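You operate a simulated robot arm through the tools that you are given. There is no shell and no other tool. Be economical: measure what you need, move in short steps, check, and stop when the job is done.

You run a simulated two-armed robot. Do the job below in one go: nothing can be reset, and whatever is moved stays where it is left.

TASK
Brake the coil cart and stand hose L15 in the orange pot.
Fine: brake first; hold the pot while the hose goes in; fingers clear of the bar; it ends down again.

It is judged by the outcome, as a careful person would: the job done as asked, and still so three seconds after it is handed in. It fails if anything else is knocked over, pushed out of place, dropped, spilled or broken.

THE ROBOT
Two 6-joint arms with two-finger parallel grippers on one trunk, on a base that drives. Base frame: it is fixed to the floor where the robot stands at the start and does not move with it; the origin is under the middle of the robot, x ahead of it, y to its left, z up. Readings come in m, degrees, newtons and seconds.
The left shoulder is at the start at [0.06, 0.187, 1.341], the right one opposite. With the tool pointing down near the work surface each hand reaches from about 0.1 to 0.34 m from the robot's upright axis, wherever it stands, measured 20 degrees to its own side. Places, roughly: coil cart [0.7, 0.3, 0.9]; coil cart bar [0.3, 0.5, 1.2]; coil cart brake lever [0.4, 0, 0.9]; stand [0.3, 0.6, 0.6]. Payload 1.57 kg a hand.
Tool frame (each hand has its own): the origin (TCP) lies between the finger pads and is the grasp point; the fingertips stand 0.03 m ahead of it; z points along the fingers, y is the line along which they close. Largest opening 0.11 m; finger width 0.024, thickness 0.012; the body of the gripper, 0.048 by 0.112 m, starts 0.078 m behind the TCP.
Orientation is that of the tool frame in the base frame, as a unit quaternion [x, y, z, w]. With the fingers straight down and closing along the base's y, the tool's x points along the base's -x, its y along +y and its z along -z.

THE INTERFACE
- The arms move only by the tool servo_tool. It takes "left_commands", "right_commands" or both (then of equal length, played together; a hand with none holds still); each is a list of rows, each a list of 7 numbers: the shift along the base's x, y, z in units of 40 mm (1.0 is 40 mm), then the turn, a rotation vector about the base's x, y, z in units of 5 degrees (1.0 is 5 degrees), then the gripper command, from -1 (fully open) to 1 (shut), values between in proportion. In form: [[dx, dy, dz, rx, ry, rz, fingers], ...]. A call has 1 to 10 rows; each row shifts and turns the commanded pose from where the row before left it. A call with a number of a shift or a turn outside -1 to 1 is refused whole. Rows are played at 5 a second. More than 0.05 m and 8.6 degrees between two rows, or a gripper value outside its range, and nothing of the call is played. A pose out of reach is approached as far as the arm can. The call stops where the force on the tool passes 90 N (or 10 N more than at its start, if that is more) or the arm is blocked; 0.2 s more then pass. Each finger travels about 0.153 m/s and halts on what it meets, pressing with about 29 N; the grip force reading is that of the motor and also rises with nothing between the fingers. The clock runs only during rows and for 0.2 s after the last one: add rows that do not move to give the fingers time. The reply holds the time, the measured pose of the TCP, the force on the tool along the base axes, the opening and the grip force, in the units named above and with some noise, with the torque about the TCP (base axes, N m) and any sound that the robot's microphone picked up.
- Cameras (640 x 400 px; columns grow to the right, rows downward): "scene" is now at [0.0076, 0.047, 1.8871]; the picture's right is [0.57, -0.82, -0.00], its down [-0.58, -0.40, -0.71] and it looks along [0.58, 0.40, -0.71] (base axes); focal length 261 px, centre (320, 200). "left" rides on the left gripper at [0.07, -0.016, -0.141] in its tool frame; the picture's right is [0.23, 0.97, 0.00], its down [-0.86, 0.20, -0.48] and it looks along [-0.47, 0.11, 0.88] (tool axes); focal length 222 px, centre (320, 200). "right" rides on the right gripper at [0.07, 0.016, -0.141] in its tool frame; the picture's right is [-0.23, 0.97, 0.00], its down [-0.86, -0.20, -0.48] and it looks along [-0.47, -0.11, 0.88] (tool axes); focal length 222 px, centre (320, 200). There is no depth. A picture from a camera that has moved, and an enlarged one, comes with that camera's place and axes in the base frame and with its lens.
- snapshot(camera): a new picture of that camera. The clock stands still meanwhile.
- move_column(by): slides the trunk up (or, below 0, down) by that many m; the arms and the scene camera ride with it, the base frame stays. It gives what a move gives, with no picture.
- base_move(legs): drives the robot by 1 to 6 legs, each [ahead, left, turn to the left] in m, m and degrees, along the robot's own axes; the way and the turn of a leg run together, so that a leg with both is an arc; at most 1.5 m and 180 degrees a leg. The arms and the cameras ride along, it lands a little off, and it stops where it bumps. It gives what a move gives.
- turn_head(pan, tilt): turns the head with the scene camera to pan (to the left, within 86 degrees either way) and tilt (down, from -29 to 69), counted from straight ahead of the robot. It gives what a move gives.
- inspect(camera, box): a new picture of the part [left, top, right, bottom] of that camera's present view, enlarged. The clock stands still meanwhile.
- sign_off(): hands the job in; it is judged then, once.

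Go step by step. Nothing tells you exact positions but the pictures and the camera data: compare them with the known pose of the tool, close in by small moves and look again before you grip or let go. The budget is 120 turns and 92 pictures, counting those below and the enlarged ones. Unless the task says otherwise, let go and move clear before handing in, and close with one line.

The tools are called after "Request:" by a JSON object that holds its "method" and its "body". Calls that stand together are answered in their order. servo_tool: Moves the arms, as the interface text tells. Its arguments: {"type":"object","properties":{"left_commands":{"type":"array"},"right_commands":{"type":"array"}},"required":[]} The other tools are called the same way: move_column (by) slides the trunk up or down; base_move (legs) drives the base; turn_head (pan, tilt) turns the head that bears the scene camera; snapshot (camera) takes a picture; inspect (camera, box) takes an enlarged picture of a part of a camera's view; sign_off () hands the job in.

At the start:

```text
time_s: 0.0
left_tcp_pos: [0.2331, 0.3315, 1.6154]
left_ee_rot: [0.001, 1.0, 0.0, 0.0]
left_contact_force: [0.2, -0.2, 0.8]
left_torque: [-0.01, -0.01, -0.03]
left_width: 0.1099
left_gripper_force: 0.1
right_tcp_pos: [0.3405, 0.0375, 1.514]
right_ee_rot: [-0.001, 1.0, 0.0, 0.0]
right_contact_force: [-0.1, -1.0, 0.4]
right_torque: [0.01, 0.0, -0.01]
right_width: 0.11
right_gripper_force: 0.0
trunk travel left (down, up): [-0.969, 0.021]
robot x, y, heading: [-0.0004, -0.0005, 0.1]
head pan, tilt: [34.7, 45.1]
```

scene: 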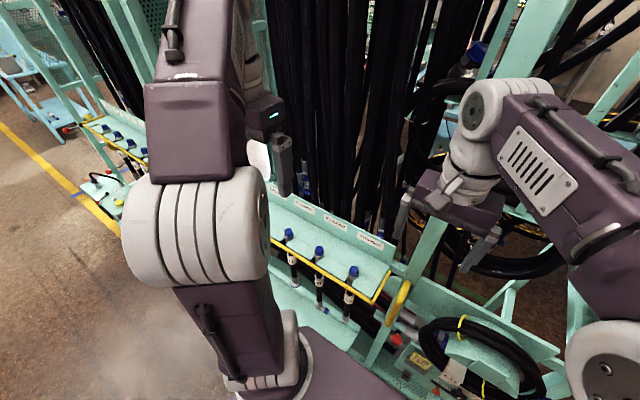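
right: 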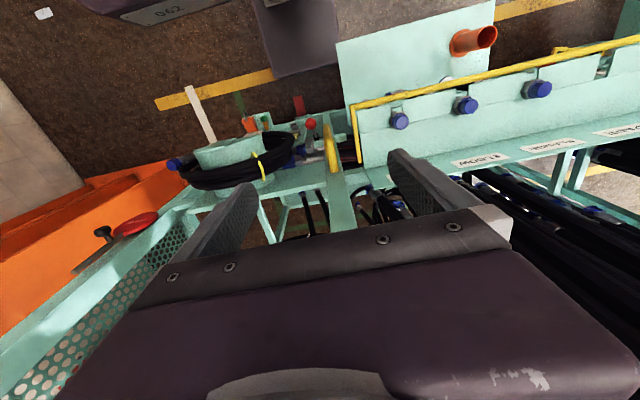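
left: 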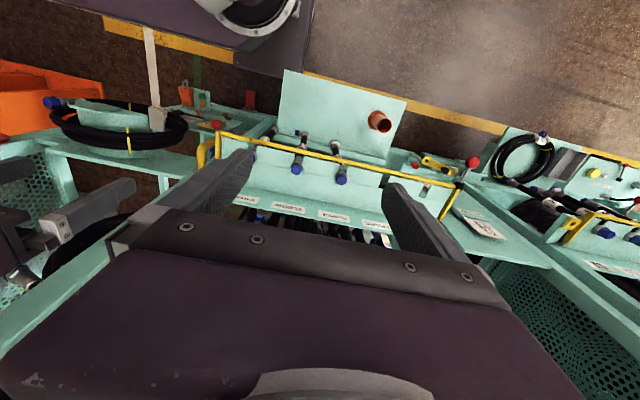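

I'll begin by looking closely at the bar, the hoses, the labels, the pot and the brake before moving anything.

Request:
{"method": "inspect", "body": {"camera": "scene", "box": [230, 170, 470, 320]}}

Request:
{"method": "inspect", "body": {"camera": "left", "box": [180, 60, 500, 260]}}

Request:
{"method": "inspect", "body": {"camera": "right", "box": [150, 80, 390, 230]}}

Request:
{"method": "inspect", "body": {"camera": "right", "box": [340, 0, 640, 187]}}

Request:
{"method": "inspect", "body": {"camera": "scene", "box": [360, 270, 560, 395]}}

```text
2.67 times, centred on (350, 245) of scene
camera zoom: at [0.0076, 0.047, 1.8871], right [0.57, -0.82, 0.0], down [-0.58, -0.4, -0.71], along [0.58, 0.4, -0.71], focal length 696 px, centre (240, 80)
```

zoom: 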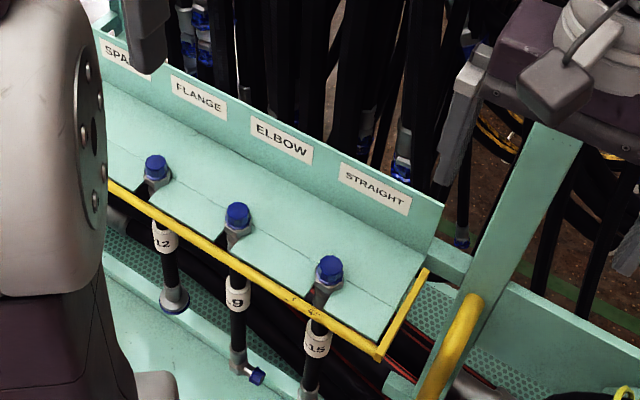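

```text
2.00 times, centred on (340, 160) of left
camera zoom: at [0.1655, 0.3155, 1.757], right [-0.23, 0.97, 0.0], down [0.86, 0.2, 0.48], along [0.47, 0.11, -0.88], focal length 444 px, centre (280, 280)
```

zoom: 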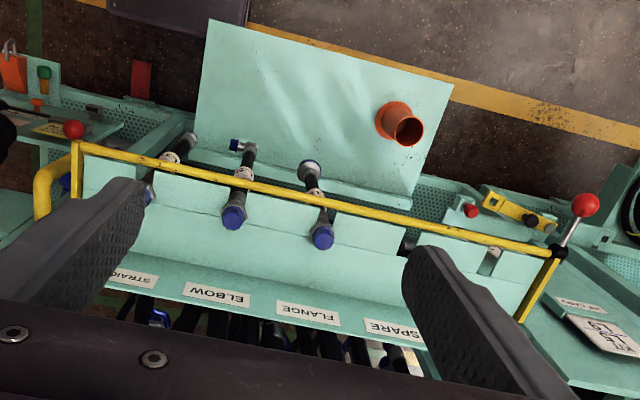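

```text
2.67 times, centred on (270, 155) of right
camera zoom: at [0.2719, 0.0513, 1.656], right [0.23, 0.97, 0.0], down [0.86, -0.2, 0.48], along [0.47, -0.11, -0.88], focal length 592 px, centre (453, 320)
```

zoom: 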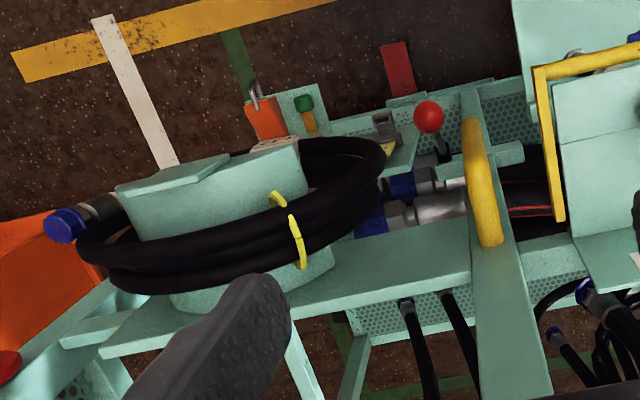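

```text
2.13 times, centred on (490, 94) of right
camera zoom: at [0.2719, 0.0513, 1.656], right [0.23, 0.97, 0.0], down [0.86, -0.2, 0.48], along [0.47, -0.11, -0.88], focal length 474 px, centre (-43, 427)
```

zoom: 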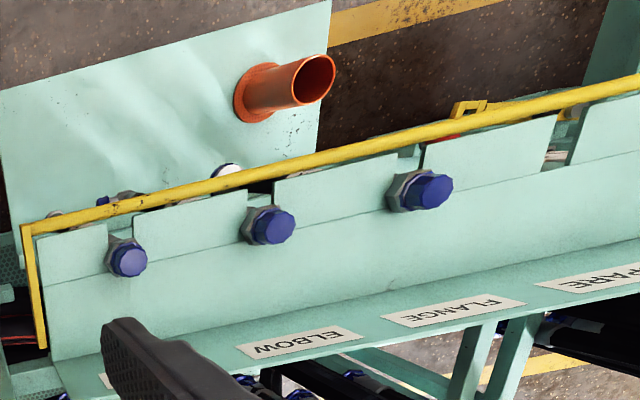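

```text
3.20 times, centred on (460, 332) of scene
camera zoom: at [0.0076, 0.047, 1.8871], right [0.57, -0.82, 0.0], down [-0.58, -0.4, -0.71], along [0.58, 0.4, -0.71], focal length 835 px, centre (-128, -224)
```

zoom: 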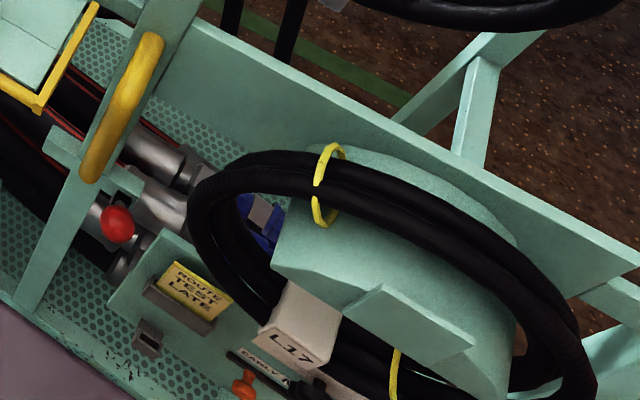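

The red ball of the brake lever triangulates to about [0.38, 0.00, 0.95]. I'll turn the head for a better look at the brake plate and the far end of the bar.

Request:
{"method": "turn_head", "body": {"pan": -5, "tilt": 60}}

Request:
{"method": "snapshot", "body": {"camera": "scene"}}

Request:
{"method": "turn_head", "body": {"pan": 75, "tilt": 45}}

Request:
{"method": "snapshot", "body": {"camera": "scene"}}

```text
time_s: 1.1
left_tcp_pos: [0.2334, 0.333, 1.6155]
left_ee_rot: [0.0, 1.0, -0.001, 0.0]
left_contact_force: [0.9, -0.6, 0.6]
left_torque: [-0.01, -0.03, -0.02]
left_width: 0.11
left_gripper_force: 0.3
right_tcp_pos: [0.341, 0.037, 1.5133]
right_ee_rot: [-0.001, 1.0, 0.0, 0.001]
right_contact_force: [0.1, -0.1, 0.5]
right_torque: [-0.03, 0.01, 0.0]
right_width: 0.1101
right_gripper_force: 0.1
trunk travel left (down, up): [-0.969, 0.021]
robot x, y, heading: [-0.0033, 0.0008, -0.0]
head pan, tilt: [-5.0, 60.0]
```

```text
83 pictures are left
camera scene: at [0.007, -0.0044, 1.8678], right [-0.09, -1.0, 0.0], down [-0.86, 0.07, -0.5], along [0.5, -0.04, -0.87], focal length 261 px, centre (320, 200)
```

scene: 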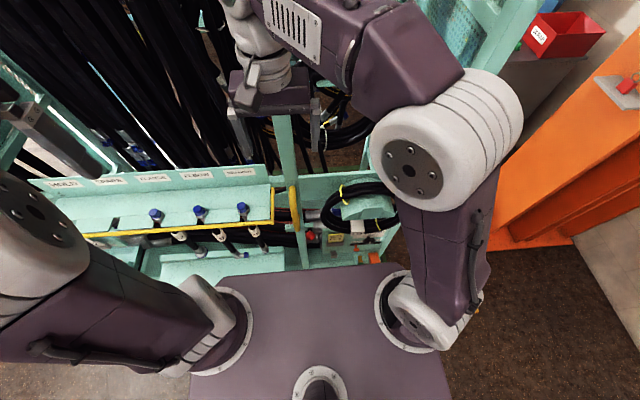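

```text
time_s: 2.6
left_tcp_pos: [0.2343, 0.3318, 1.615]
left_ee_rot: [0.0, 1.0, 0.0, 0.0]
left_contact_force: [0.7, -0.5, -0.3]
left_torque: [0.03, 0.02, -0.01]
left_width: 0.1103
left_gripper_force: 0.0
right_tcp_pos: [0.3424, 0.0368, 1.5134]
right_ee_rot: [0.0, 1.0, -0.001, 0.0]
right_contact_force: [1.1, -0.7, 0.0]
right_torque: [0.02, 0.02, -0.03]
right_width: 0.11
right_gripper_force: 0.0
trunk travel left (down, up): [-0.969, 0.021]
robot x, y, heading: [-0.0019, 0.0017, 0.0]
head pan, tilt: [75.0, 45.0]
```

```text
82 pictures are left
camera scene: at [-0.0381, 0.0797, 1.8872], right [0.97, -0.26, 0.0], down [-0.18, -0.68, -0.71], along [0.18, 0.68, -0.71], focal length 261 px, centre (320, 200)
```

scene: 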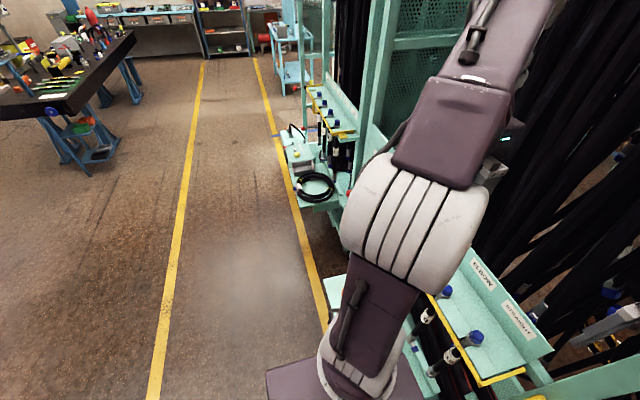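

The scene view is blocked by the arms, so I'll zoom the hand cameras on the brake plate and on the left end of the bar.

Request:
{"method": "inspect", "body": {"camera": "right", "box": [235, 90, 347, 160]}}

Request:
{"method": "inspect", "body": {"camera": "left", "box": [400, 140, 528, 220]}}

Request:
{"method": "turn_head", "body": {"pan": -5, "tilt": 60}}

Request:
{"method": "inspect", "body": {"camera": "scene", "box": [270, 170, 400, 275]}}

Request:
{"method": "inspect", "body": {"camera": "scene", "box": [10, 150, 290, 290]}}

```text
5.71 times, centred on (291, 125) of right
camera zoom: at [0.2719, 0.0516, 1.656], right [0.23, 0.97, 0.0], down [0.86, -0.2, 0.48], along [0.47, -0.11, -0.88], focal length 1269 px, centre (486, 629)
```

zoom: 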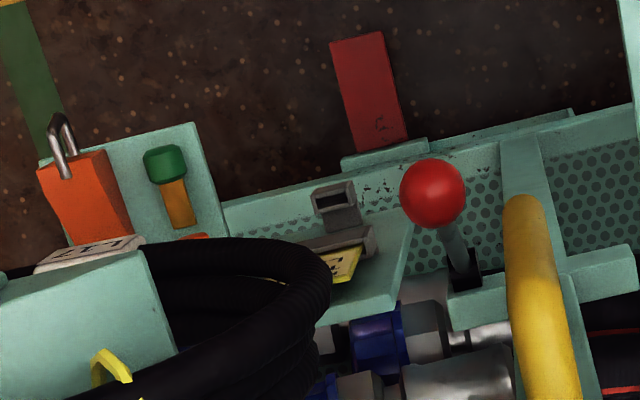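

```text
5.00 times, centred on (464, 180) of left
camera zoom: at [0.1655, 0.3159, 1.757], right [-0.23, 0.97, 0.0], down [0.86, 0.2, 0.48], along [0.47, 0.11, -0.88], focal length 1111 px, centre (-400, 300)
```

zoom: 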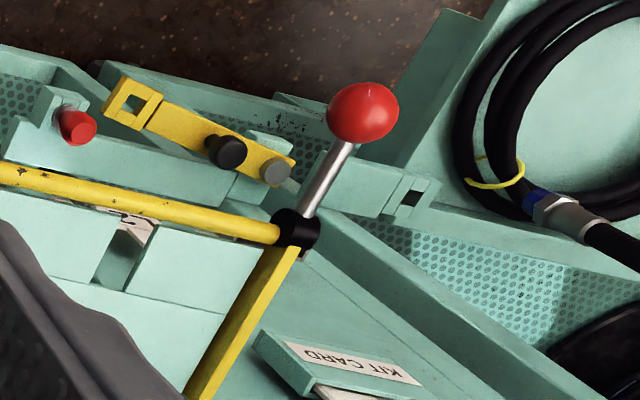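

```text
time_s: 4.1
left_tcp_pos: [0.2338, 0.3335, 1.6154]
left_ee_rot: [0.0, 1.0, 0.0, 0.0]
left_contact_force: [-0.8, -0.9, 0.8]
left_torque: [-0.01, -0.04, 0.01]
left_width: 0.1099
left_gripper_force: 0.1
right_tcp_pos: [0.34, 0.0373, 1.5128]
right_ee_rot: [0.001, 1.0, 0.001, 0.0]
right_contact_force: [-0.2, 0.2, -0.4]
right_torque: [0.0, -0.04, -0.03]
right_width: 0.1102
right_gripper_force: 0.2
trunk travel left (down, up): [-0.969, 0.021]
robot x, y, heading: [0.0015, 0.0008, -0.0]
head pan, tilt: [-5.0, 60.0]
```

```text
3.81 times, centred on (335, 222) of scene
camera zoom: at [0.0072, -0.0046, 1.8677], right [-0.09, -1.0, 0.0], down [-0.86, 0.07, -0.5], along [0.5, -0.04, -0.87], focal length 994 px, centre (263, 114)
```

zoom: 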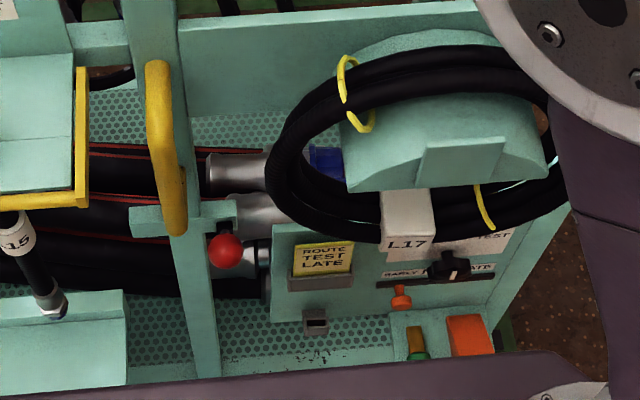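

```text
2.29 times, centred on (150, 220) of scene
camera zoom: at [0.0072, -0.0046, 1.8677], right [-0.09, -1.0, 0.0], down [-0.86, 0.07, -0.5], along [0.5, -0.04, -0.87], focal length 597 px, centre (709, 154)
```

zoom: 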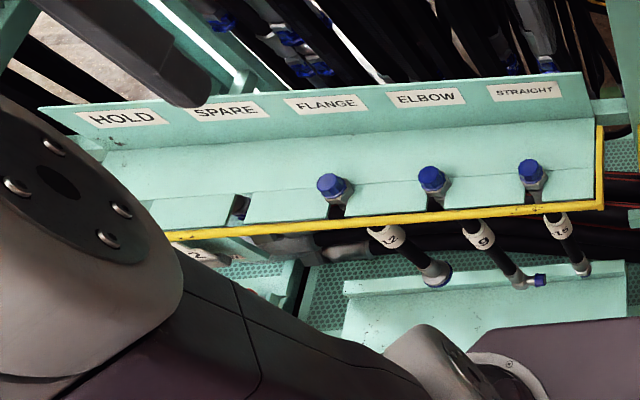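

The hose caps sit around z 1.22 (L15 at about [0.37, 0.19]), the bar runs in front of them, and the brake ball is at [0.38, 0, 0.953]. I'll bring the right hand down in front of the brake and look.

Request:
{"method": "servo_tool", "body": {"right_commands": [[-0.8, -0.8, 0, 0, 0, 0, -1], [-0.8, -0.5, 0, 0, 0, 0, -1], [0, 0, -1, 0, 0, 0, -1], [0, 0, -1, 0, 0, 0, -1], [0, 0, -1, 0, 0, 0, -1], [0, 0, -1, 0, 0, 0, -1], [0, 0, -1, 0, 0, 0, -1], [0, 0, -1, 0, 0, 0, -1]]}}

Request:
{"method": "snapshot", "body": {"camera": "right"}}

Request:
{"method": "snapshot", "body": {"camera": "scene"}}

```text
time_s: 5.9
left_tcp_pos: [0.2338, 0.333, 1.6154]
left_ee_rot: [0.001, 1.0, 0.0, 0.001]
left_contact_force: [-0.7, -0.1, -0.3]
left_torque: [0.02, 0.01, 0.0]
left_width: 0.1101
left_gripper_force: 0.1
right_tcp_pos: [0.2776, -0.0158, 1.2718]
right_ee_rot: [-0.001, 1.0, 0.001, -0.002]
right_contact_force: [0.5, 0.1, -0.3]
right_torque: [0.02, 0.0, -0.02]
right_width: 0.1101
right_gripper_force: 0.1
trunk travel left (down, up): [-0.969, 0.021]
robot x, y, heading: [0.0032, -0.0023, 0.4]
head pan, tilt: [-5.0, 60.0]
```

```text
77 pictures are left
camera right: at [0.2089, -0.001, 1.4142], right [0.23, 0.97, 0.0], down [0.86, -0.2, 0.48], along [0.47, -0.11, -0.88], focal length 222 px, centre (320, 200)
```

right: 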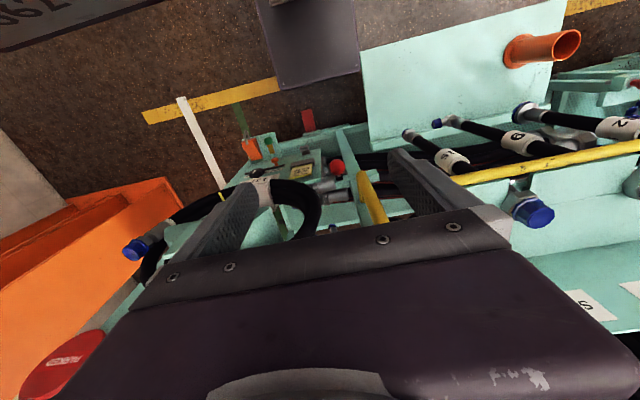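

```text
76 pictures are left
camera scene: at [0.0085, -0.0042, 1.8678], right [-0.09, -1.0, 0.0], down [-0.86, 0.08, -0.5], along [0.5, -0.04, -0.87], focal length 261 px, centre (320, 200)
```

scene: 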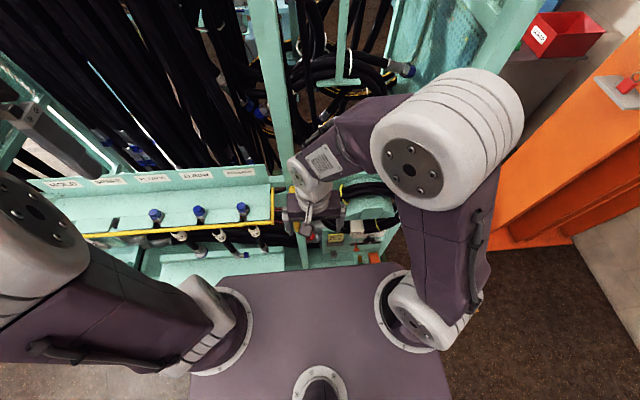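

Request:
{"method": "inspect", "body": {"camera": "right", "box": [230, 95, 400, 205]}}

```text
3.64 times, centred on (315, 150) of right
camera zoom: at [0.2089, -0.001, 1.4142], right [0.23, 0.97, 0.0], down [0.86, -0.2, 0.48], along [0.47, -0.11, -0.88], focal length 808 px, centre (338, 382)
```

zoom: 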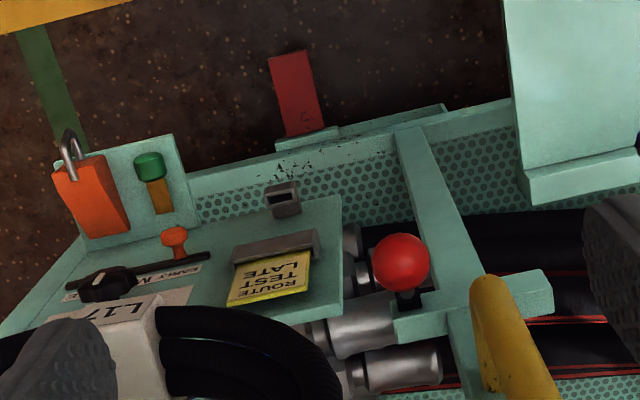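

Request:
{"method": "servo_tool", "body": {"right_commands": [[-0.5, 0, -1, 0, 0, 0, -1], [-0.5, 0, -1, 0, 0, 0, -1], [0, 0, -1, 0, 0, 0, -1], [0, 0, -1, 0, 0, 0, -1], [0, 0, -1, 0, 0, 0, -1]]}}

Request:
{"method": "inspect", "body": {"camera": "right", "box": [200, 60, 440, 210]}}

```text
time_s: 6.6
left_tcp_pos: [0.2348, 0.3343, 1.6149]
left_ee_rot: [-0.001, 1.0, 0.0, -0.001]
left_contact_force: [0.8, 0.2, -0.4]
left_torque: [0.01, 0.01, 0.0]
left_width: 0.1098
left_gripper_force: 0.1
right_tcp_pos: [0.2465, -0.0122, 1.1916]
right_ee_rot: [0.002, 1.0, 0.007, 0.006]
right_contact_force: [4.2, -1.2, -0.2]
right_torque: [0.15, 0.62, 0.06]
right_width: 0.1101
right_gripper_force: 0.1
trunk travel left (down, up): [-0.969, 0.021]
robot x, y, heading: [0.0007, 0.0003, -0.1]
head pan, tilt: [-5.0, 60.0]
stopped in row 3 (right hand): the force on the tool passed its limit (the readings are from after the stop); the commanded pose is now the measured one
```

```text
2.67 times, centred on (320, 135) of right
camera zoom: at [0.1756, 0.0016, 1.3334], right [0.23, 0.97, 0.01], down [0.85, -0.21, 0.49], along [0.48, -0.1, -0.87], focal length 592 px, centre (320, 373)
```

zoom: 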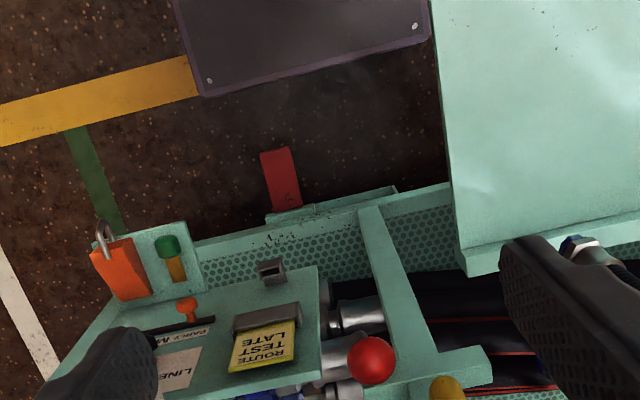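

The right hand stopped on something, possibly the trunk's own deck. I'll check.

Request:
{"method": "inspect", "body": {"camera": "scene", "box": [220, 130, 460, 280]}}

```text
2.67 times, centred on (340, 205) of scene
camera zoom: at [0.0087, -0.0032, 1.8678], right [-0.09, -1.0, 0.0], down [-0.86, 0.07, -0.5], along [0.5, -0.04, -0.87], focal length 696 px, centre (267, 187)
```

zoom: 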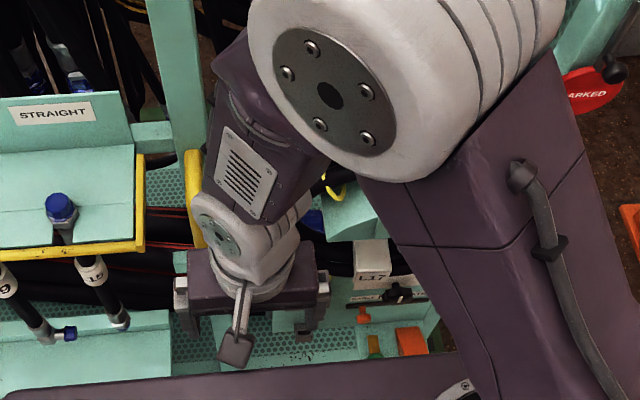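

The image shows free space around the fingers, so it was most likely the wrist camera on my own deck. I'll back the hand off forward and up and use the column to descend instead.

Request:
{"method": "servo_tool", "body": {"right_commands": [[0.3, 0, 0.7, 0, 0, 0, -1], [0.5, 0, 0.7, 0, 0, 0, -1]], "left_commands": [[0, 0, 0.5, 0, 0, 0, -1], [-0.3, 0, 0.5, 0, 0, 0, -1]]}}

Request:
{"method": "move_column", "body": {"by": -0.2}}

Request:
{"method": "snapshot", "body": {"camera": "right"}}

```text
time_s: 7.2
left_tcp_pos: [0.2209, 0.3314, 1.6238]
left_ee_rot: [0.0, 1.0, 0.0, 0.001]
left_contact_force: [0.5, -0.5, -0.2]
left_torque: [0.0, 0.0, 0.01]
left_width: 0.11
left_gripper_force: 0.2
left hand out of reach, approached as far as the arm can: row 1, 2
right_tcp_pos: [0.276, -0.0138, 1.2484]
right_ee_rot: [0.001, 1.0, 0.006, 0.006]
right_contact_force: [0.3, -0.2, -0.1]
right_torque: [-0.06, 0.01, -0.02]
right_width: 0.11
right_gripper_force: 0.0
trunk travel left (down, up): [-0.969, 0.021]
robot x, y, heading: [0.0012, 0.0009, 0.0]
head pan, tilt: [-5.0, 60.0]
```

```text
time_s: 9.4
left_tcp_pos: [0.2206, 0.331, 1.4222]
left_ee_rot: [0.0, 1.0, 0.0, 0.0]
left_contact_force: [0.6, 0.1, -0.1]
left_torque: [0.02, -0.02, -0.01]
left_width: 0.1099
left_gripper_force: 0.0
right_tcp_pos: [0.2772, -0.0128, 1.0483]
right_ee_rot: [0.002, 1.0, 0.006, 0.007]
right_contact_force: [-0.1, 0.1, 0.4]
right_torque: [-0.04, -0.02, 0.01]
right_width: 0.11
right_gripper_force: 0.0
trunk travel left (down, up): [-0.769, 0.221]
robot x, y, heading: [0.0021, 0.0001, 0.2]
head pan, tilt: [-5.0, 60.0]
```

```text
72 pictures are left
camera right: at [0.205, 0.0003, 1.1898], right [0.23, 0.97, 0.01], down [0.85, -0.21, 0.49], along [0.48, -0.1, -0.87], focal length 222 px, centre (320, 200)
```

right: 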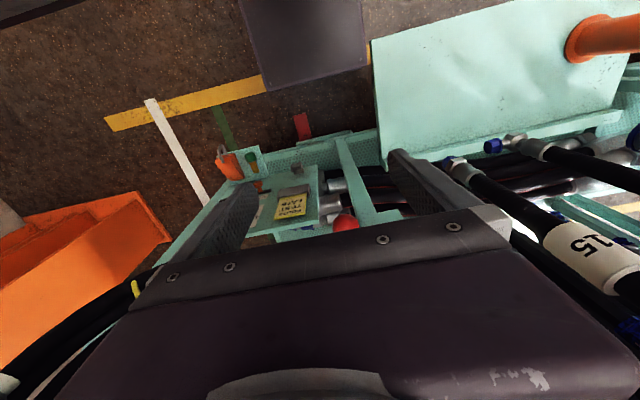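

The ball lies close to the yellow handle on the post, so I'll turn the right hand 90° so that its narrow side faces the handle and its fingers close fore-and-aft around the ball.

Request:
{"method": "servo_tool", "body": {"right_commands": [[0, 0, 0.3, 0, 0, 1, -1], [0, 0, 0.3, 0, 0, 1, -1], [0, 0, 0, 0, 0, 1, -1], [0, 0, 0, 0, 0, 1, -1], [0, 0, 0, 0, 0, 1, -1], [0, 0, 0, 0, 0, 1, -1], [0, 0, 0, 0, 0, 1, -1], [0, 0, 0, 0, 0, 1, -1], [0, 0, 0, 0, 0, 1, -1]]}}

Request:
{"method": "servo_tool", "body": {"right_commands": [[0, 0, 0, 0, 0, 1, -0.1], [0, 0, 0, 0, 0, 1, -0.1], [0, 0, 0, 0, 0, 1, -0.1], [0, 0, 0, 0, 0, 1, -0.1], [0, 0, 0, 0, 0, 1, -0.1], [0, 0, 0, 0, 0, 1, -0.1], [0, 0, 0, 0, 0, 1, -0.1], [0, 0, 0, 0, 0, 1, -0.1], [0, 0, 0, 0, 0, 1, -0.1]]}}

Request:
{"method": "snapshot", "body": {"camera": "right"}}

Request:
{"method": "snapshot", "body": {"camera": "scene"}}

```text
time_s: 11.4
left_tcp_pos: [0.2214, 0.3324, 1.4233]
left_ee_rot: [-0.001, 1.0, -0.001, 0.0]
left_contact_force: [-0.3, 0.1, 0.4]
left_torque: [0.01, -0.01, -0.01]
left_width: 0.1098
left_gripper_force: 0.2
right_tcp_pos: [0.2765, -0.0129, 1.0716]
right_ee_rot: [-0.382, 0.924, 0.008, 0.003]
right_contact_force: [0.3, -0.2, 0.1]
right_torque: [-0.01, 0.0, 0.0]
right_width: 0.11
right_gripper_force: 0.0
trunk travel left (down, up): [-0.769, 0.221]
robot x, y, heading: [-0.002, 0.0008, 0.0]
head pan, tilt: [-5.0, 60.0]
```

```text
time_s: 13.4
left_tcp_pos: [0.2222, 0.3312, 1.4221]
left_ee_rot: [0.0, 1.0, 0.0, 0.0]
left_contact_force: [0.9, 0.0, 0.3]
left_torque: [-0.01, -0.01, -0.01]
left_width: 0.1101
left_gripper_force: 0.1
right_tcp_pos: [0.2775, -0.0131, 1.0727]
right_ee_rot: [-0.706, 0.708, 0.01, 0.001]
right_contact_force: [0.8, -0.3, -0.7]
right_torque: [-0.02, 0.0, -0.06]
right_width: 0.0604
right_gripper_force: 0.1
trunk travel left (down, up): [-0.769, 0.221]
robot x, y, heading: [0.0045, 0.0019, -0.1]
head pan, tilt: [-5.0, 60.0]
```

```text
71 pictures are left
camera right: at [0.2618, -0.086, 1.2137], right [-0.97, 0.23, 0.01], down [0.21, 0.85, 0.49], along [0.1, 0.48, -0.87], focal length 222 px, centre (320, 200)
```

right: 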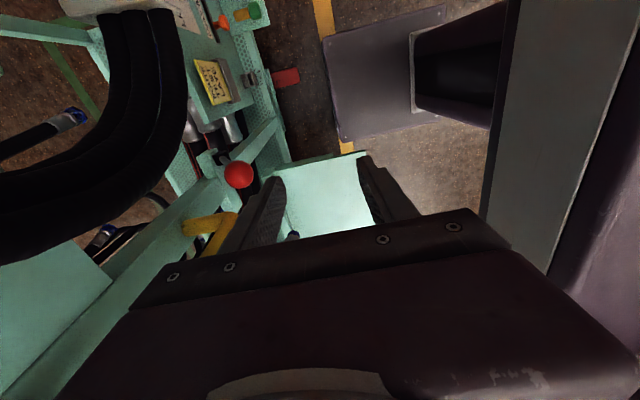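

```text
70 pictures are left
camera scene: at [0.0071, -0.0047, 1.6677], right [-0.09, -1.0, 0.0], down [-0.86, 0.08, -0.5], along [0.5, -0.04, -0.87], focal length 261 px, centre (320, 200)
```

scene: 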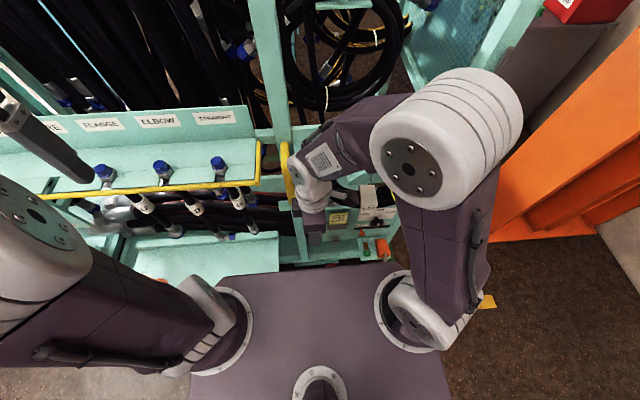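

Request:
{"method": "inspect", "body": {"camera": "right", "box": [170, 50, 330, 260]}}

```text
1.90 times, centred on (250, 155) of right
camera zoom: at [0.2618, -0.086, 1.2137], right [-0.97, 0.23, 0.01], down [0.21, 0.85, 0.49], along [0.1, 0.48, -0.87], focal length 423 px, centre (453, 286)
```

zoom: 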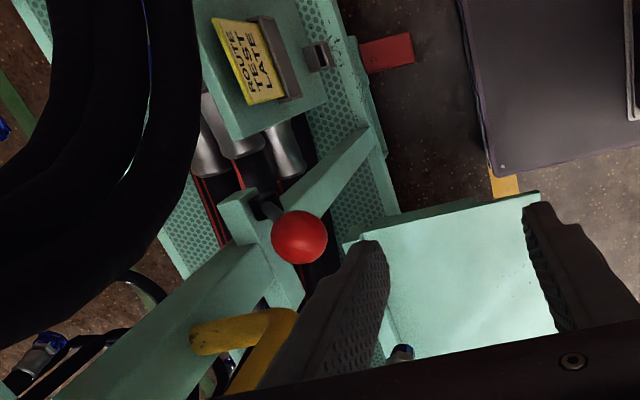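

Request:
{"method": "servo_tool", "body": {"right_commands": [[0.9, 0, 0, 0, 0, 0, -0.1], [0.9, 0, 0, 0, 0, 0, -0.1], [0.82, 0.1, 0, 0, 0, 0, -0.1], [0, 0, -1, 0, 0, 0, -0.1], [0, 0, -1, 0, 0, 0, -0.1]]}}

Request:
{"method": "inspect", "body": {"camera": "right", "box": [170, 50, 450, 260]}}

```text
time_s: 14.8
left_tcp_pos: [0.2157, 0.3328, 1.4249]
left_ee_rot: [0.001, 1.0, 0.0, 0.003]
left_contact_force: [0.3, -0.1, 0.3]
left_torque: [-0.02, -0.02, -0.04]
left_width: 0.11
left_gripper_force: 0.1
right_tcp_pos: [0.3818, -0.0102, 0.9988]
right_ee_rot: [-0.707, 0.707, 0.003, 0.005]
right_contact_force: [-2.1, -7.3, 48.9]
right_torque: [-6.5, 0.66, -0.7]
right_width: 0.0604
right_gripper_force: 0.1
trunk travel left (down, up): [-0.769, 0.221]
robot x, y, heading: [-0.0024, 0.0004, 0.1]
head pan, tilt: [-5.0, 60.0]
stopped in row 5 (right hand): the force on the tool passed its limit (the readings are from after the stop); the commanded pose is now the measured one
```

```text
1.90 times, centred on (310, 155) of right
camera zoom: at [0.366, -0.0827, 1.1411], right [-0.97, 0.23, 0.0], down [0.2, 0.85, 0.49], along [0.11, 0.47, -0.87], focal length 423 px, centre (339, 286)
```

zoom: 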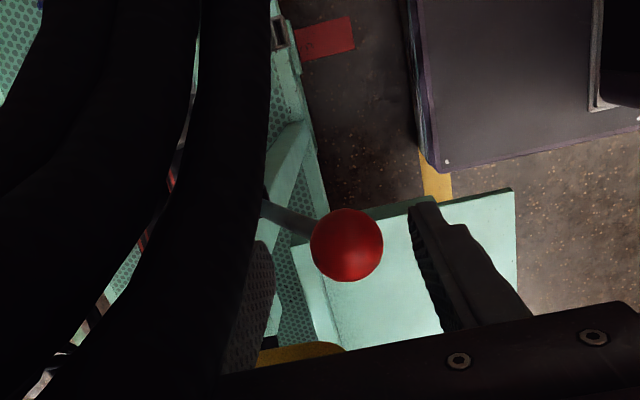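

The up-force with its lever arm says the wrist camera touched the coil on the right. I'll back straight up and out and check nothing moved.

Request:
{"method": "servo_tool", "body": {"right_commands": [[0, 0, 0.5, 0, 0, 0, -0.1], [0, 0, 1, 0, 0, 0, -0.1], [-0.9, 0, 0.5, 0, 0, 0, -0.1], [-0.9, 0, 0, 0, 0, 0, 1], [-0.9, 0, 0, 0, 0, 0, 1]]}}

Request:
{"method": "inspect", "body": {"camera": "scene", "box": [240, 120, 440, 280]}}

Request:
{"method": "snapshot", "body": {"camera": "right"}}

```text
time_s: 15.9
left_tcp_pos: [0.2207, 0.3307, 1.4232]
left_ee_rot: [0.0, 1.0, 0.002, 0.002]
left_contact_force: [-0.3, 0.2, -0.6]
left_torque: [0.0, 0.0, 0.0]
left_width: 0.11
left_gripper_force: 0.0
right_tcp_pos: [0.2767, -0.0102, 1.0755]
right_ee_rot: [0.707, -0.707, -0.006, -0.003]
right_contact_force: [0.0, 0.2, 0.2]
right_torque: [0.02, -0.02, -0.02]
right_width: 0.0001
right_gripper_force: 21.4
trunk travel left (down, up): [-0.769, 0.221]
robot x, y, heading: [-0.0014, 0.0003, -0.1]
head pan, tilt: [-5.0, 60.0]
```

```text
2.50 times, centred on (340, 200) of scene
camera zoom: at [0.0053, -0.0056, 1.6677], right [-0.09, -1.0, 0.0], down [-0.86, 0.08, -0.5], along [0.5, -0.04, -0.87], focal length 653 px, centre (270, 200)
```

zoom: 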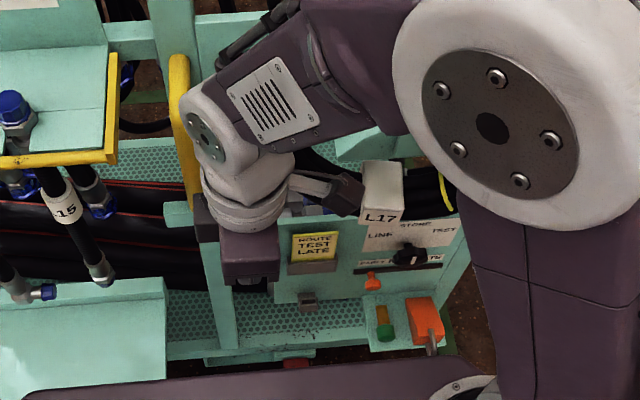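

```text
66 pictures are left
camera right: at [0.2604, -0.0824, 1.2171], right [-0.97, 0.23, 0.01], down [0.2, 0.85, 0.49], along [0.11, 0.48, -0.87], focal length 222 px, centre (320, 200)
```

right: 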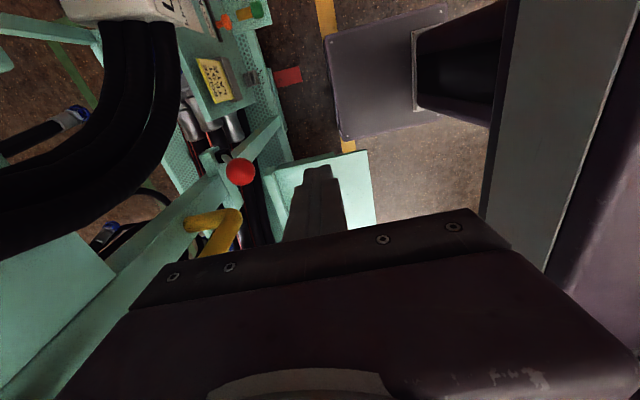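

Nothing was disturbed. I'll drive back 0.1 m for wrist room and pitch the closed right hand forward, so it can reach in between the coil and the handle and push the ball from the robot's side.

Request:
{"method": "base_move", "body": {"legs": [[-0.1, 0, 0]]}}

Request:
{"method": "servo_tool", "body": {"right_commands": [[0, 0, 0, 0, -1, 0, 1], [0, 0, 0, 0, -1, 0, 1], [0, 0, 0, 0, -1, 0, 1], [0.5, 0, 0, 0, -1, 0, 1], [0.5, 0, 0, 0, -1, 0, 1], [0.5, 0, 0, 0, -1, 0, 1], [0.5, 0, 0, 0, -1, 0, 1], [0, 0, 0, 0, -1, 0, 1], [0, 0, 0, 0, -1, 0, 1], [0, 0, 0, 0, -1, 0, 1]]}}

Request:
{"method": "snapshot", "body": {"camera": "right"}}

Request:
{"method": "snapshot", "body": {"camera": "scene"}}

```text
time_s: 17.1
left_tcp_pos: [0.1218, 0.3324, 1.4237]
left_ee_rot: [0.0, 1.0, 0.0, -0.001]
left_contact_force: [-0.4, -0.9, 0.3]
left_torque: [0.01, 0.02, -0.01]
left_width: 0.1098
left_gripper_force: 0.0
right_tcp_pos: [0.1773, -0.0089, 1.0743]
right_ee_rot: [0.707, -0.707, -0.006, -0.003]
right_contact_force: [-0.3, -0.3, 0.0]
right_torque: [0.0, -0.01, -0.02]
right_width: 0.0
right_gripper_force: 21.2
trunk travel left (down, up): [-0.769, 0.221]
robot x, y, heading: [-0.1036, 0.0023, -0.1]
head pan, tilt: [-5.0, 60.0]
```

```text
time_s: 19.3
left_tcp_pos: [0.1214, 0.3326, 1.4224]
left_ee_rot: [0.001, 1.0, 0.001, 0.001]
left_contact_force: [-0.1, 0.2, 0.1]
left_torque: [0.0, -0.01, 0.0]
left_width: 0.1099
left_gripper_force: 0.1
right_tcp_pos: [0.262, 0.0011, 1.0751]
right_ee_rot: [0.643, -0.64, 0.294, -0.3]
right_contact_force: [-0.1, 0.3, -0.6]
right_torque: [0.0, 0.03, 0.0]
right_width: 0.0001
right_gripper_force: 21.1
right hand out of reach, approached as far as the arm can: row 9, 10
trunk travel left (down, up): [-0.769, 0.221]
robot x, y, heading: [-0.0998, -0.0002, 0.2]
head pan, tilt: [-5.0, 60.0]
```

```text
65 pictures are left
camera right: at [0.1446, -0.0714, 1.1543], right [-0.63, 0.23, -0.74], down [-0.24, 0.85, 0.47], along [0.74, 0.48, -0.48], focal length 222 px, centre (320, 200)
```

right: 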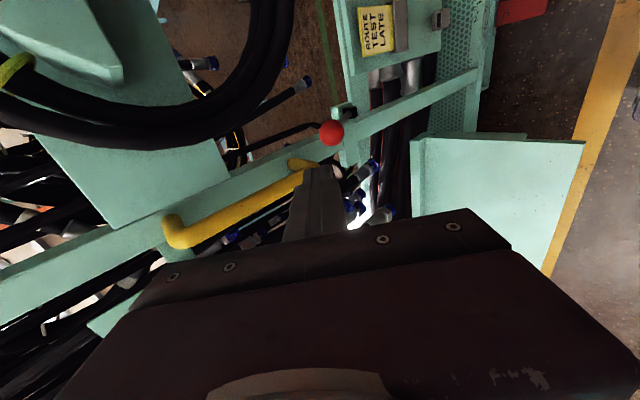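

```text
64 pictures are left
camera scene: at [-0.094, -0.0039, 1.6678], right [-0.09, -1.0, 0.0], down [-0.86, 0.07, -0.5], along [0.5, -0.04, -0.87], focal length 261 px, centre (320, 200)
```

scene: 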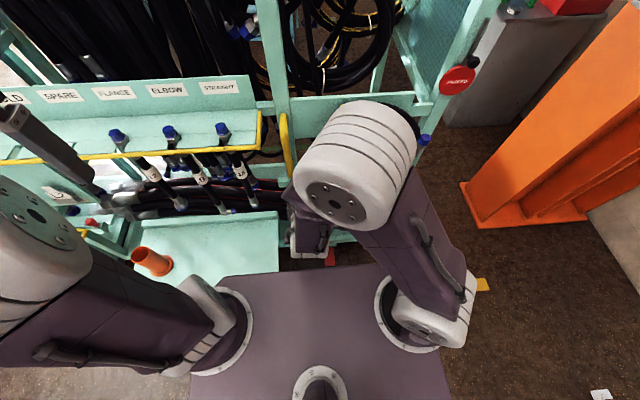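

Request:
{"method": "inspect", "body": {"camera": "right", "box": [220, 70, 420, 200]}}

```text
3.08 times, centred on (320, 135) of right
camera zoom: at [0.1446, -0.0714, 1.1543], right [-0.63, 0.23, -0.74], down [-0.24, 0.85, 0.47], along [0.74, 0.48, -0.48], focal length 684 px, centre (320, 400)
```

zoom: 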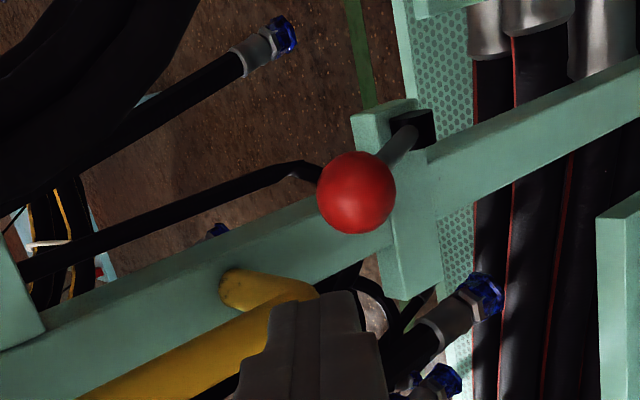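

The lever pivots on a black block at about [0.44, 0, 0.85] and leans toward me. I'll bring the closed fingertips behind the ball and push gently forward.

Request:
{"method": "servo_tool", "body": {"right_commands": [[0, -0.1, -0.9, 0, 0, 0, 1], [0, 0, -0.9, 0, 0, 0, 1], [0.4, 0, -0.8, 0, 0, 0, 1], [0.8, 0, 0, 0, 0, 0, 1]]}}

Request:
{"method": "snapshot", "body": {"camera": "right"}}

```text
time_s: 20.3
left_tcp_pos: [0.1207, 0.3324, 1.4232]
left_ee_rot: [0.0, 1.0, 0.0, 0.0]
left_contact_force: [0.4, -0.4, -1.2]
left_torque: [0.03, -0.01, 0.03]
left_width: 0.1102
left_gripper_force: 0.0
right_tcp_pos: [0.3098, -0.0025, 0.9685]
right_ee_rot: [0.644, -0.639, 0.293, -0.301]
right_contact_force: [-0.5, 0.1, -0.6]
right_torque: [-0.02, 0.04, 0.0]
right_width: 0.0
right_gripper_force: 21.2
trunk travel left (down, up): [-0.769, 0.221]
robot x, y, heading: [-0.1004, 0.0013, -0.0]
head pan, tilt: [-5.0, 60.0]
```

```text
62 pictures are left
camera right: at [0.1928, -0.0761, 1.0484], right [-0.63, 0.23, -0.74], down [-0.24, 0.85, 0.47], along [0.73, 0.48, -0.48], focal length 222 px, centre (320, 200)
```

right: 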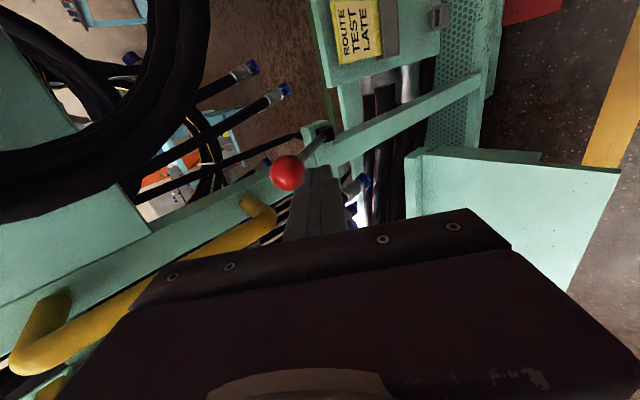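

Request:
{"method": "servo_tool", "body": {"right_commands": [[0.5, 0, 0, 0, 0, 0, 1], [0.4, 0, 0, 0, 0, 0, 1], [0.4, 0, 0.1, 0, 0, 0, 1], [0.4, 0, 0.1, 0, 0, 0, 1]]}}

Request:
{"method": "snapshot", "body": {"camera": "right"}}

```text
time_s: 21.2
left_tcp_pos: [0.0974, 0.3326, 1.4276]
left_ee_rot: [-0.001, 1.0, 0.002, 0.008]
left_contact_force: [0.6, 0.1, 0.4]
left_torque: [0.0, 0.01, 0.0]
left_width: 0.1101
left_gripper_force: 0.0
right_tcp_pos: [0.3393, -0.0004, 0.9736]
right_ee_rot: [0.656, -0.635, 0.288, -0.289]
right_contact_force: [-61.7, 7.7, 41.9]
right_torque: [0.16, -0.45, 0.32]
right_width: 0.0001
right_gripper_force: 21.4
trunk travel left (down, up): [-0.769, 0.221]
robot x, y, heading: [-0.1052, 0.0025, 0.4]
head pan, tilt: [-5.0, 60.0]
stopped in row 4 (right hand): the force on the tool passed its limit (the readings are from after the stop); the commanded pose is now the measured one
```

```text
61 pictures are left
camera right: at [0.2253, -0.0756, 1.0581], right [-0.66, 0.2, -0.73], down [-0.25, 0.85, 0.46], along [0.71, 0.48, -0.51], focal length 222 px, centre (320, 200)
```

right: 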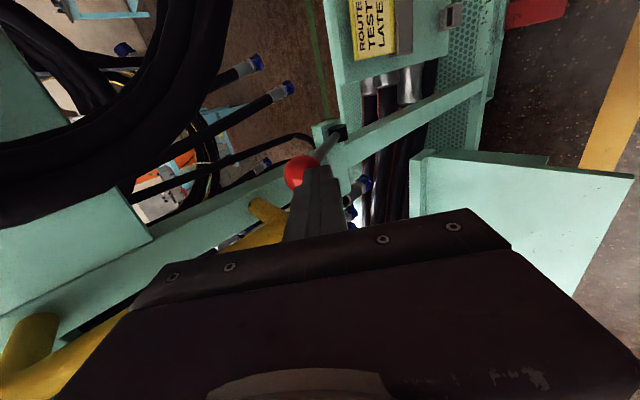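

The lever resists a firm push forward, so it must go another way. I'll back off, open, and take the ball between the fingers along the rod, then tug it toward me and down.

Request:
{"method": "servo_tool", "body": {"right_commands": [[-0.6, -0.1, 0.5, 0, 0, 0, 1], [-0.2, 0, 0.4, 0, 0, 0, -0.27], [0.4, 0, 0, 0, 0, 0, -0.27], [0, 0, 0, 0, 0, 0, -0.27]]}}

Request:
{"method": "snapshot", "body": {"camera": "right"}}

```text
time_s: 22.2
left_tcp_pos: [0.1197, 0.3311, 1.4222]
left_ee_rot: [0.001, 1.0, 0.0, -0.001]
left_contact_force: [-0.1, -0.4, -0.6]
left_torque: [0.0, 0.0, 0.0]
left_width: 0.1103
left_gripper_force: 0.1
right_tcp_pos: [0.3419, -0.0063, 1.0009]
right_ee_rot: [0.655, -0.64, 0.284, -0.285]
right_contact_force: [-0.4, 0.5, -0.5]
right_torque: [0.0, 0.03, 0.0]
right_width: 0.0698
right_gripper_force: 0.1
trunk travel left (down, up): [-0.769, 0.221]
robot x, y, heading: [-0.1013, -0.0009, 0.1]
head pan, tilt: [-5.0, 60.0]
```

```text
60 pictures are left
camera right: at [0.2282, -0.079, 1.0874], right [-0.66, 0.21, -0.72], down [-0.23, 0.85, 0.46], along [0.71, 0.48, -0.52], focal length 222 px, centre (320, 200)
```

right: 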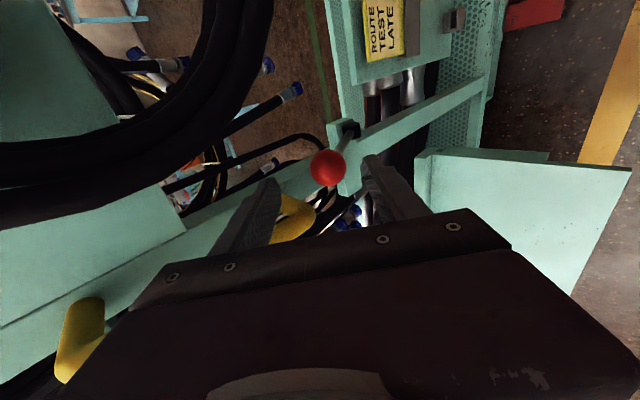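

Request:
{"method": "servo_tool", "body": {"right_commands": [[0.45, 0.05, -0.55, 0, 0, 0, -0.27], [0.45, 0.05, -0.5, 0, 0, 0, -0.27], [0, 0, 0, 0, 0, 0, 0.4], [0, 0, 0, 0, 0, 0, 0.4], [0, 0, 0, 0, 0, 0, 0.4]]}}

Request:
{"method": "inspect", "body": {"camera": "right", "box": [200, 80, 440, 240]}}

```text
time_s: 23.4
left_tcp_pos: [0.1206, 0.332, 1.4222]
left_ee_rot: [-0.001, 1.0, 0.001, 0.0]
left_contact_force: [-0.1, 0.4, 0.3]
left_torque: [0.01, 0.01, -0.03]
left_width: 0.1103
left_gripper_force: 0.0
right_tcp_pos: [0.3751, -0.0022, 0.9589]
right_ee_rot: [0.655, -0.64, 0.284, -0.284]
right_contact_force: [5.7, -0.9, -7.2]
right_torque: [0.1, -0.17, 0.02]
right_width: 0.0353
right_gripper_force: 42.5
trunk travel left (down, up): [-0.769, 0.221]
robot x, y, heading: [-0.1032, 0.0, 0.0]
head pan, tilt: [-5.0, 60.0]
```

```text
2.50 times, centred on (320, 160) of right
camera zoom: at [0.2623, -0.0754, 1.0446], right [-0.66, 0.21, -0.72], down [-0.23, 0.85, 0.46], along [0.71, 0.48, -0.52], focal length 555 px, centre (320, 300)
```

zoom: 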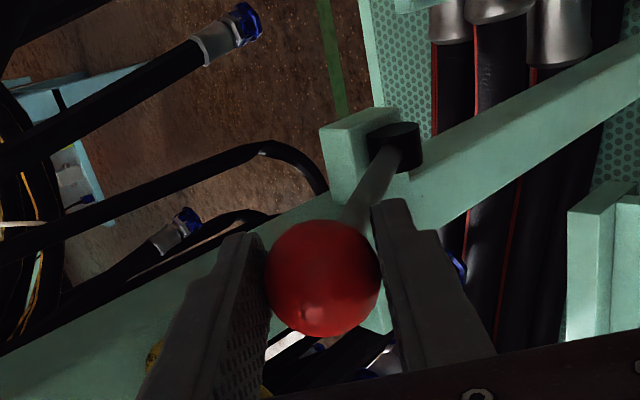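

The ball is gripped; the hub's axis runs along y. Now a small tug toward me and down.

Request:
{"method": "servo_tool", "body": {"right_commands": [[-0.25, 0, -0.12, 0, 0, 0, 0.4], [-0.25, 0, -0.14, 0, 0, 0, 0.4]]}}

```text
time_s: 24.0
left_tcp_pos: [0.121, 0.334, 1.4218]
left_ee_rot: [-0.001, 1.0, -0.001, -0.001]
left_contact_force: [0.4, -0.1, -0.6]
left_torque: [0.01, 0.03, -0.01]
left_width: 0.1099
left_gripper_force: 0.0
right_tcp_pos: [0.3573, -0.0024, 0.9493]
right_ee_rot: [0.656, -0.639, 0.284, -0.284]
right_contact_force: [9.7, 4.7, -6.4]
right_torque: [-0.55, -0.42, -0.4]
right_width: 0.0352
right_gripper_force: 42.1
trunk travel left (down, up): [-0.769, 0.221]
robot x, y, heading: [-0.1024, -0.0017, 0.1]
head pan, tilt: [-5.0, 60.0]
```

It follows easily. I continue along the arc and watch the force.

Request:
{"method": "servo_tool", "body": {"right_commands": [[-0.28, 0, -0.4, 0, 0, 0, 0.4], [-0.3, 0, -0.45, 0, 0, 0, 0.4]]}}

Request:
{"method": "snapshot", "body": {"camera": "right"}}

```text
time_s: 24.6
left_tcp_pos: [0.1177, 0.333, 1.4238]
left_ee_rot: [-0.001, 1.0, -0.001, 0.001]
left_contact_force: [-0.1, 0.1, 0.0]
left_torque: [0.0, 0.0, -0.03]
left_width: 0.1098
left_gripper_force: 0.1
right_tcp_pos: [0.3307, -0.0035, 0.9146]
right_ee_rot: [0.656, -0.639, 0.285, -0.284]
right_contact_force: [0.4, 5.3, 2.7]
right_torque: [-0.45, -0.32, -0.21]
right_width: 0.0351
right_gripper_force: 42.3
trunk travel left (down, up): [-0.769, 0.221]
robot x, y, heading: [-0.1058, 0.0013, 0.2]
head pan, tilt: [-5.0, 60.0]
```

```text
58 pictures are left
camera right: at [0.2169, -0.0757, 1.0004], right [-0.66, 0.21, -0.72], down [-0.23, 0.86, 0.46], along [0.71, 0.48, -0.52], focal length 222 px, centre (320, 200)
```

right: 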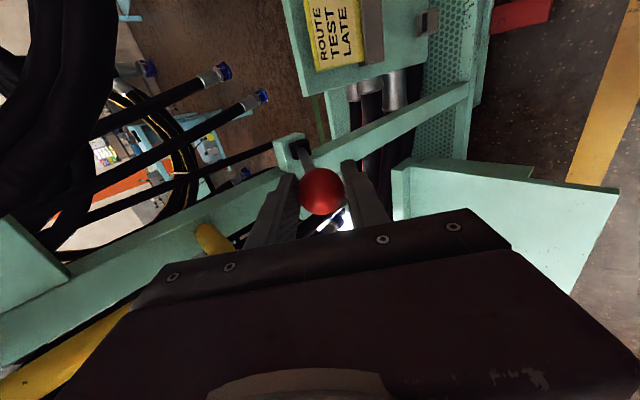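

Request:
{"method": "servo_tool", "body": {"right_commands": [[-0.15, 0, -0.5, 0, 0, 0, 0.4], [-0.1, 0, -0.5, 0, 0, 0, 0.4]]}}

```text
time_s: 25.2
left_tcp_pos: [0.1135, 0.332, 1.4241]
left_ee_rot: [0.0, 1.0, 0.001, 0.004]
left_contact_force: [0.1, -0.3, -0.1]
left_torque: [0.05, 0.03, 0.02]
left_width: 0.1101
left_gripper_force: 0.0
right_tcp_pos: [0.3188, -0.0025, 0.8797]
right_ee_rot: [0.653, -0.639, 0.286, -0.288]
right_contact_force: [-12.0, 3.4, 20.5]
right_torque: [-0.06, -2.25, -0.67]
right_width: 0.0365
right_gripper_force: 42.3
trunk travel left (down, up): [-0.769, 0.221]
robot x, y, heading: [-0.1016, 0.0006, 0.1]
head pan, tilt: [-5.0, 60.0]
```

Request:
{"method": "inspect", "body": {"camera": "right", "box": [200, 80, 440, 240]}}

```text
2.50 times, centred on (320, 160) of right
camera zoom: at [0.2045, -0.076, 0.9637], right [-0.66, 0.21, -0.72], down [-0.24, 0.85, 0.46], along [0.72, 0.48, -0.51], focal length 555 px, centre (320, 300)
```

zoom: 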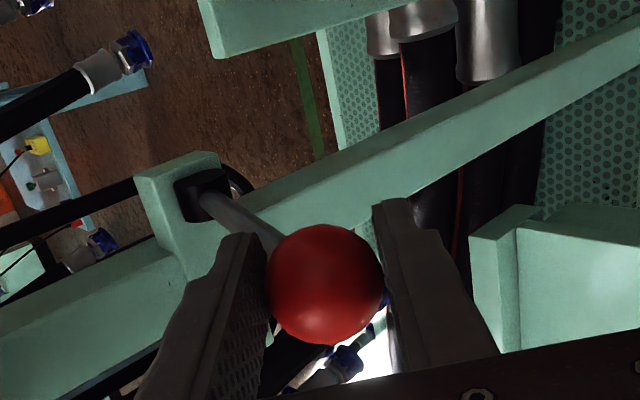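

The upper finger now leans on the rod; I'll pitch the hand up with the lever's rotation and continue.

Request:
{"method": "servo_tool", "body": {"right_commands": [[0, 0, 0.1, 0, -1, 0, 0.4], [0, 0, 0, 0, -1, 0, 0.4], [0, 0, 0, 0, -1, 0, 0.4], [-0.05, 0, -0.25, 0, -1, 0, 0.4]]}}

Request:
{"method": "inspect", "body": {"camera": "right", "box": [200, 80, 440, 240]}}

```text
time_s: 26.2
left_tcp_pos: [0.1157, 0.3332, 1.4218]
left_ee_rot: [0.0, 1.0, 0.0, 0.001]
left_contact_force: [0.4, 0.2, 0.5]
left_torque: [0.0, 0.01, 0.01]
left_width: 0.1099
left_gripper_force: 0.0
right_tcp_pos: [0.3181, -0.0034, 0.8704]
right_ee_rot: [0.595, -0.579, 0.396, -0.392]
right_contact_force: [-9.3, 4.2, 1.2]
right_torque: [0.09, 0.06, -0.1]
right_width: 0.0353
right_gripper_force: 42.1
trunk travel left (down, up): [-0.769, 0.221]
robot x, y, heading: [-0.1022, 0.0006, 0.2]
head pan, tilt: [-5.0, 60.0]
```

```text
2.50 times, centred on (320, 160) of right
camera zoom: at [0.1832, -0.0762, 0.9116], right [-0.37, 0.21, -0.9], down [-0.38, 0.85, 0.35], along [0.85, 0.48, -0.24], focal length 555 px, centre (320, 300)
```

zoom: 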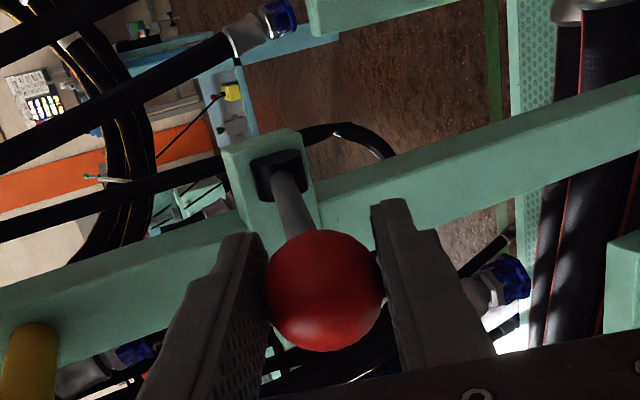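

Request:
{"method": "servo_tool", "body": {"right_commands": [[-0.05, 0, -0.4, 0, -0.8, 0, 0.4], [0, 0, -0.4, 0, -0.8, 0, 0.4], [0.05, 0, -0.4, 0, -0.8, 0, 0.4]]}}

```text
time_s: 27.0
left_tcp_pos: [0.105, 0.332, 1.4253]
left_ee_rot: [0.0, 1.0, 0.001, 0.005]
left_contact_force: [-0.2, 0.0, 0.0]
left_torque: [0.01, -0.01, 0.01]
left_width: 0.1101
left_gripper_force: 0.1
right_tcp_pos: [0.3241, -0.0027, 0.838]
right_ee_rot: [-0.532, 0.539, -0.463, 0.46]
right_contact_force: [-30.0, -3.3, 49.5]
right_torque: [0.23, -0.09, 0.15]
right_width: 0.0357
right_gripper_force: 42.6
trunk travel left (down, up): [-0.769, 0.221]
robot x, y, heading: [-0.1003, -0.0008, 0.1]
head pan, tilt: [-5.0, 60.0]
```

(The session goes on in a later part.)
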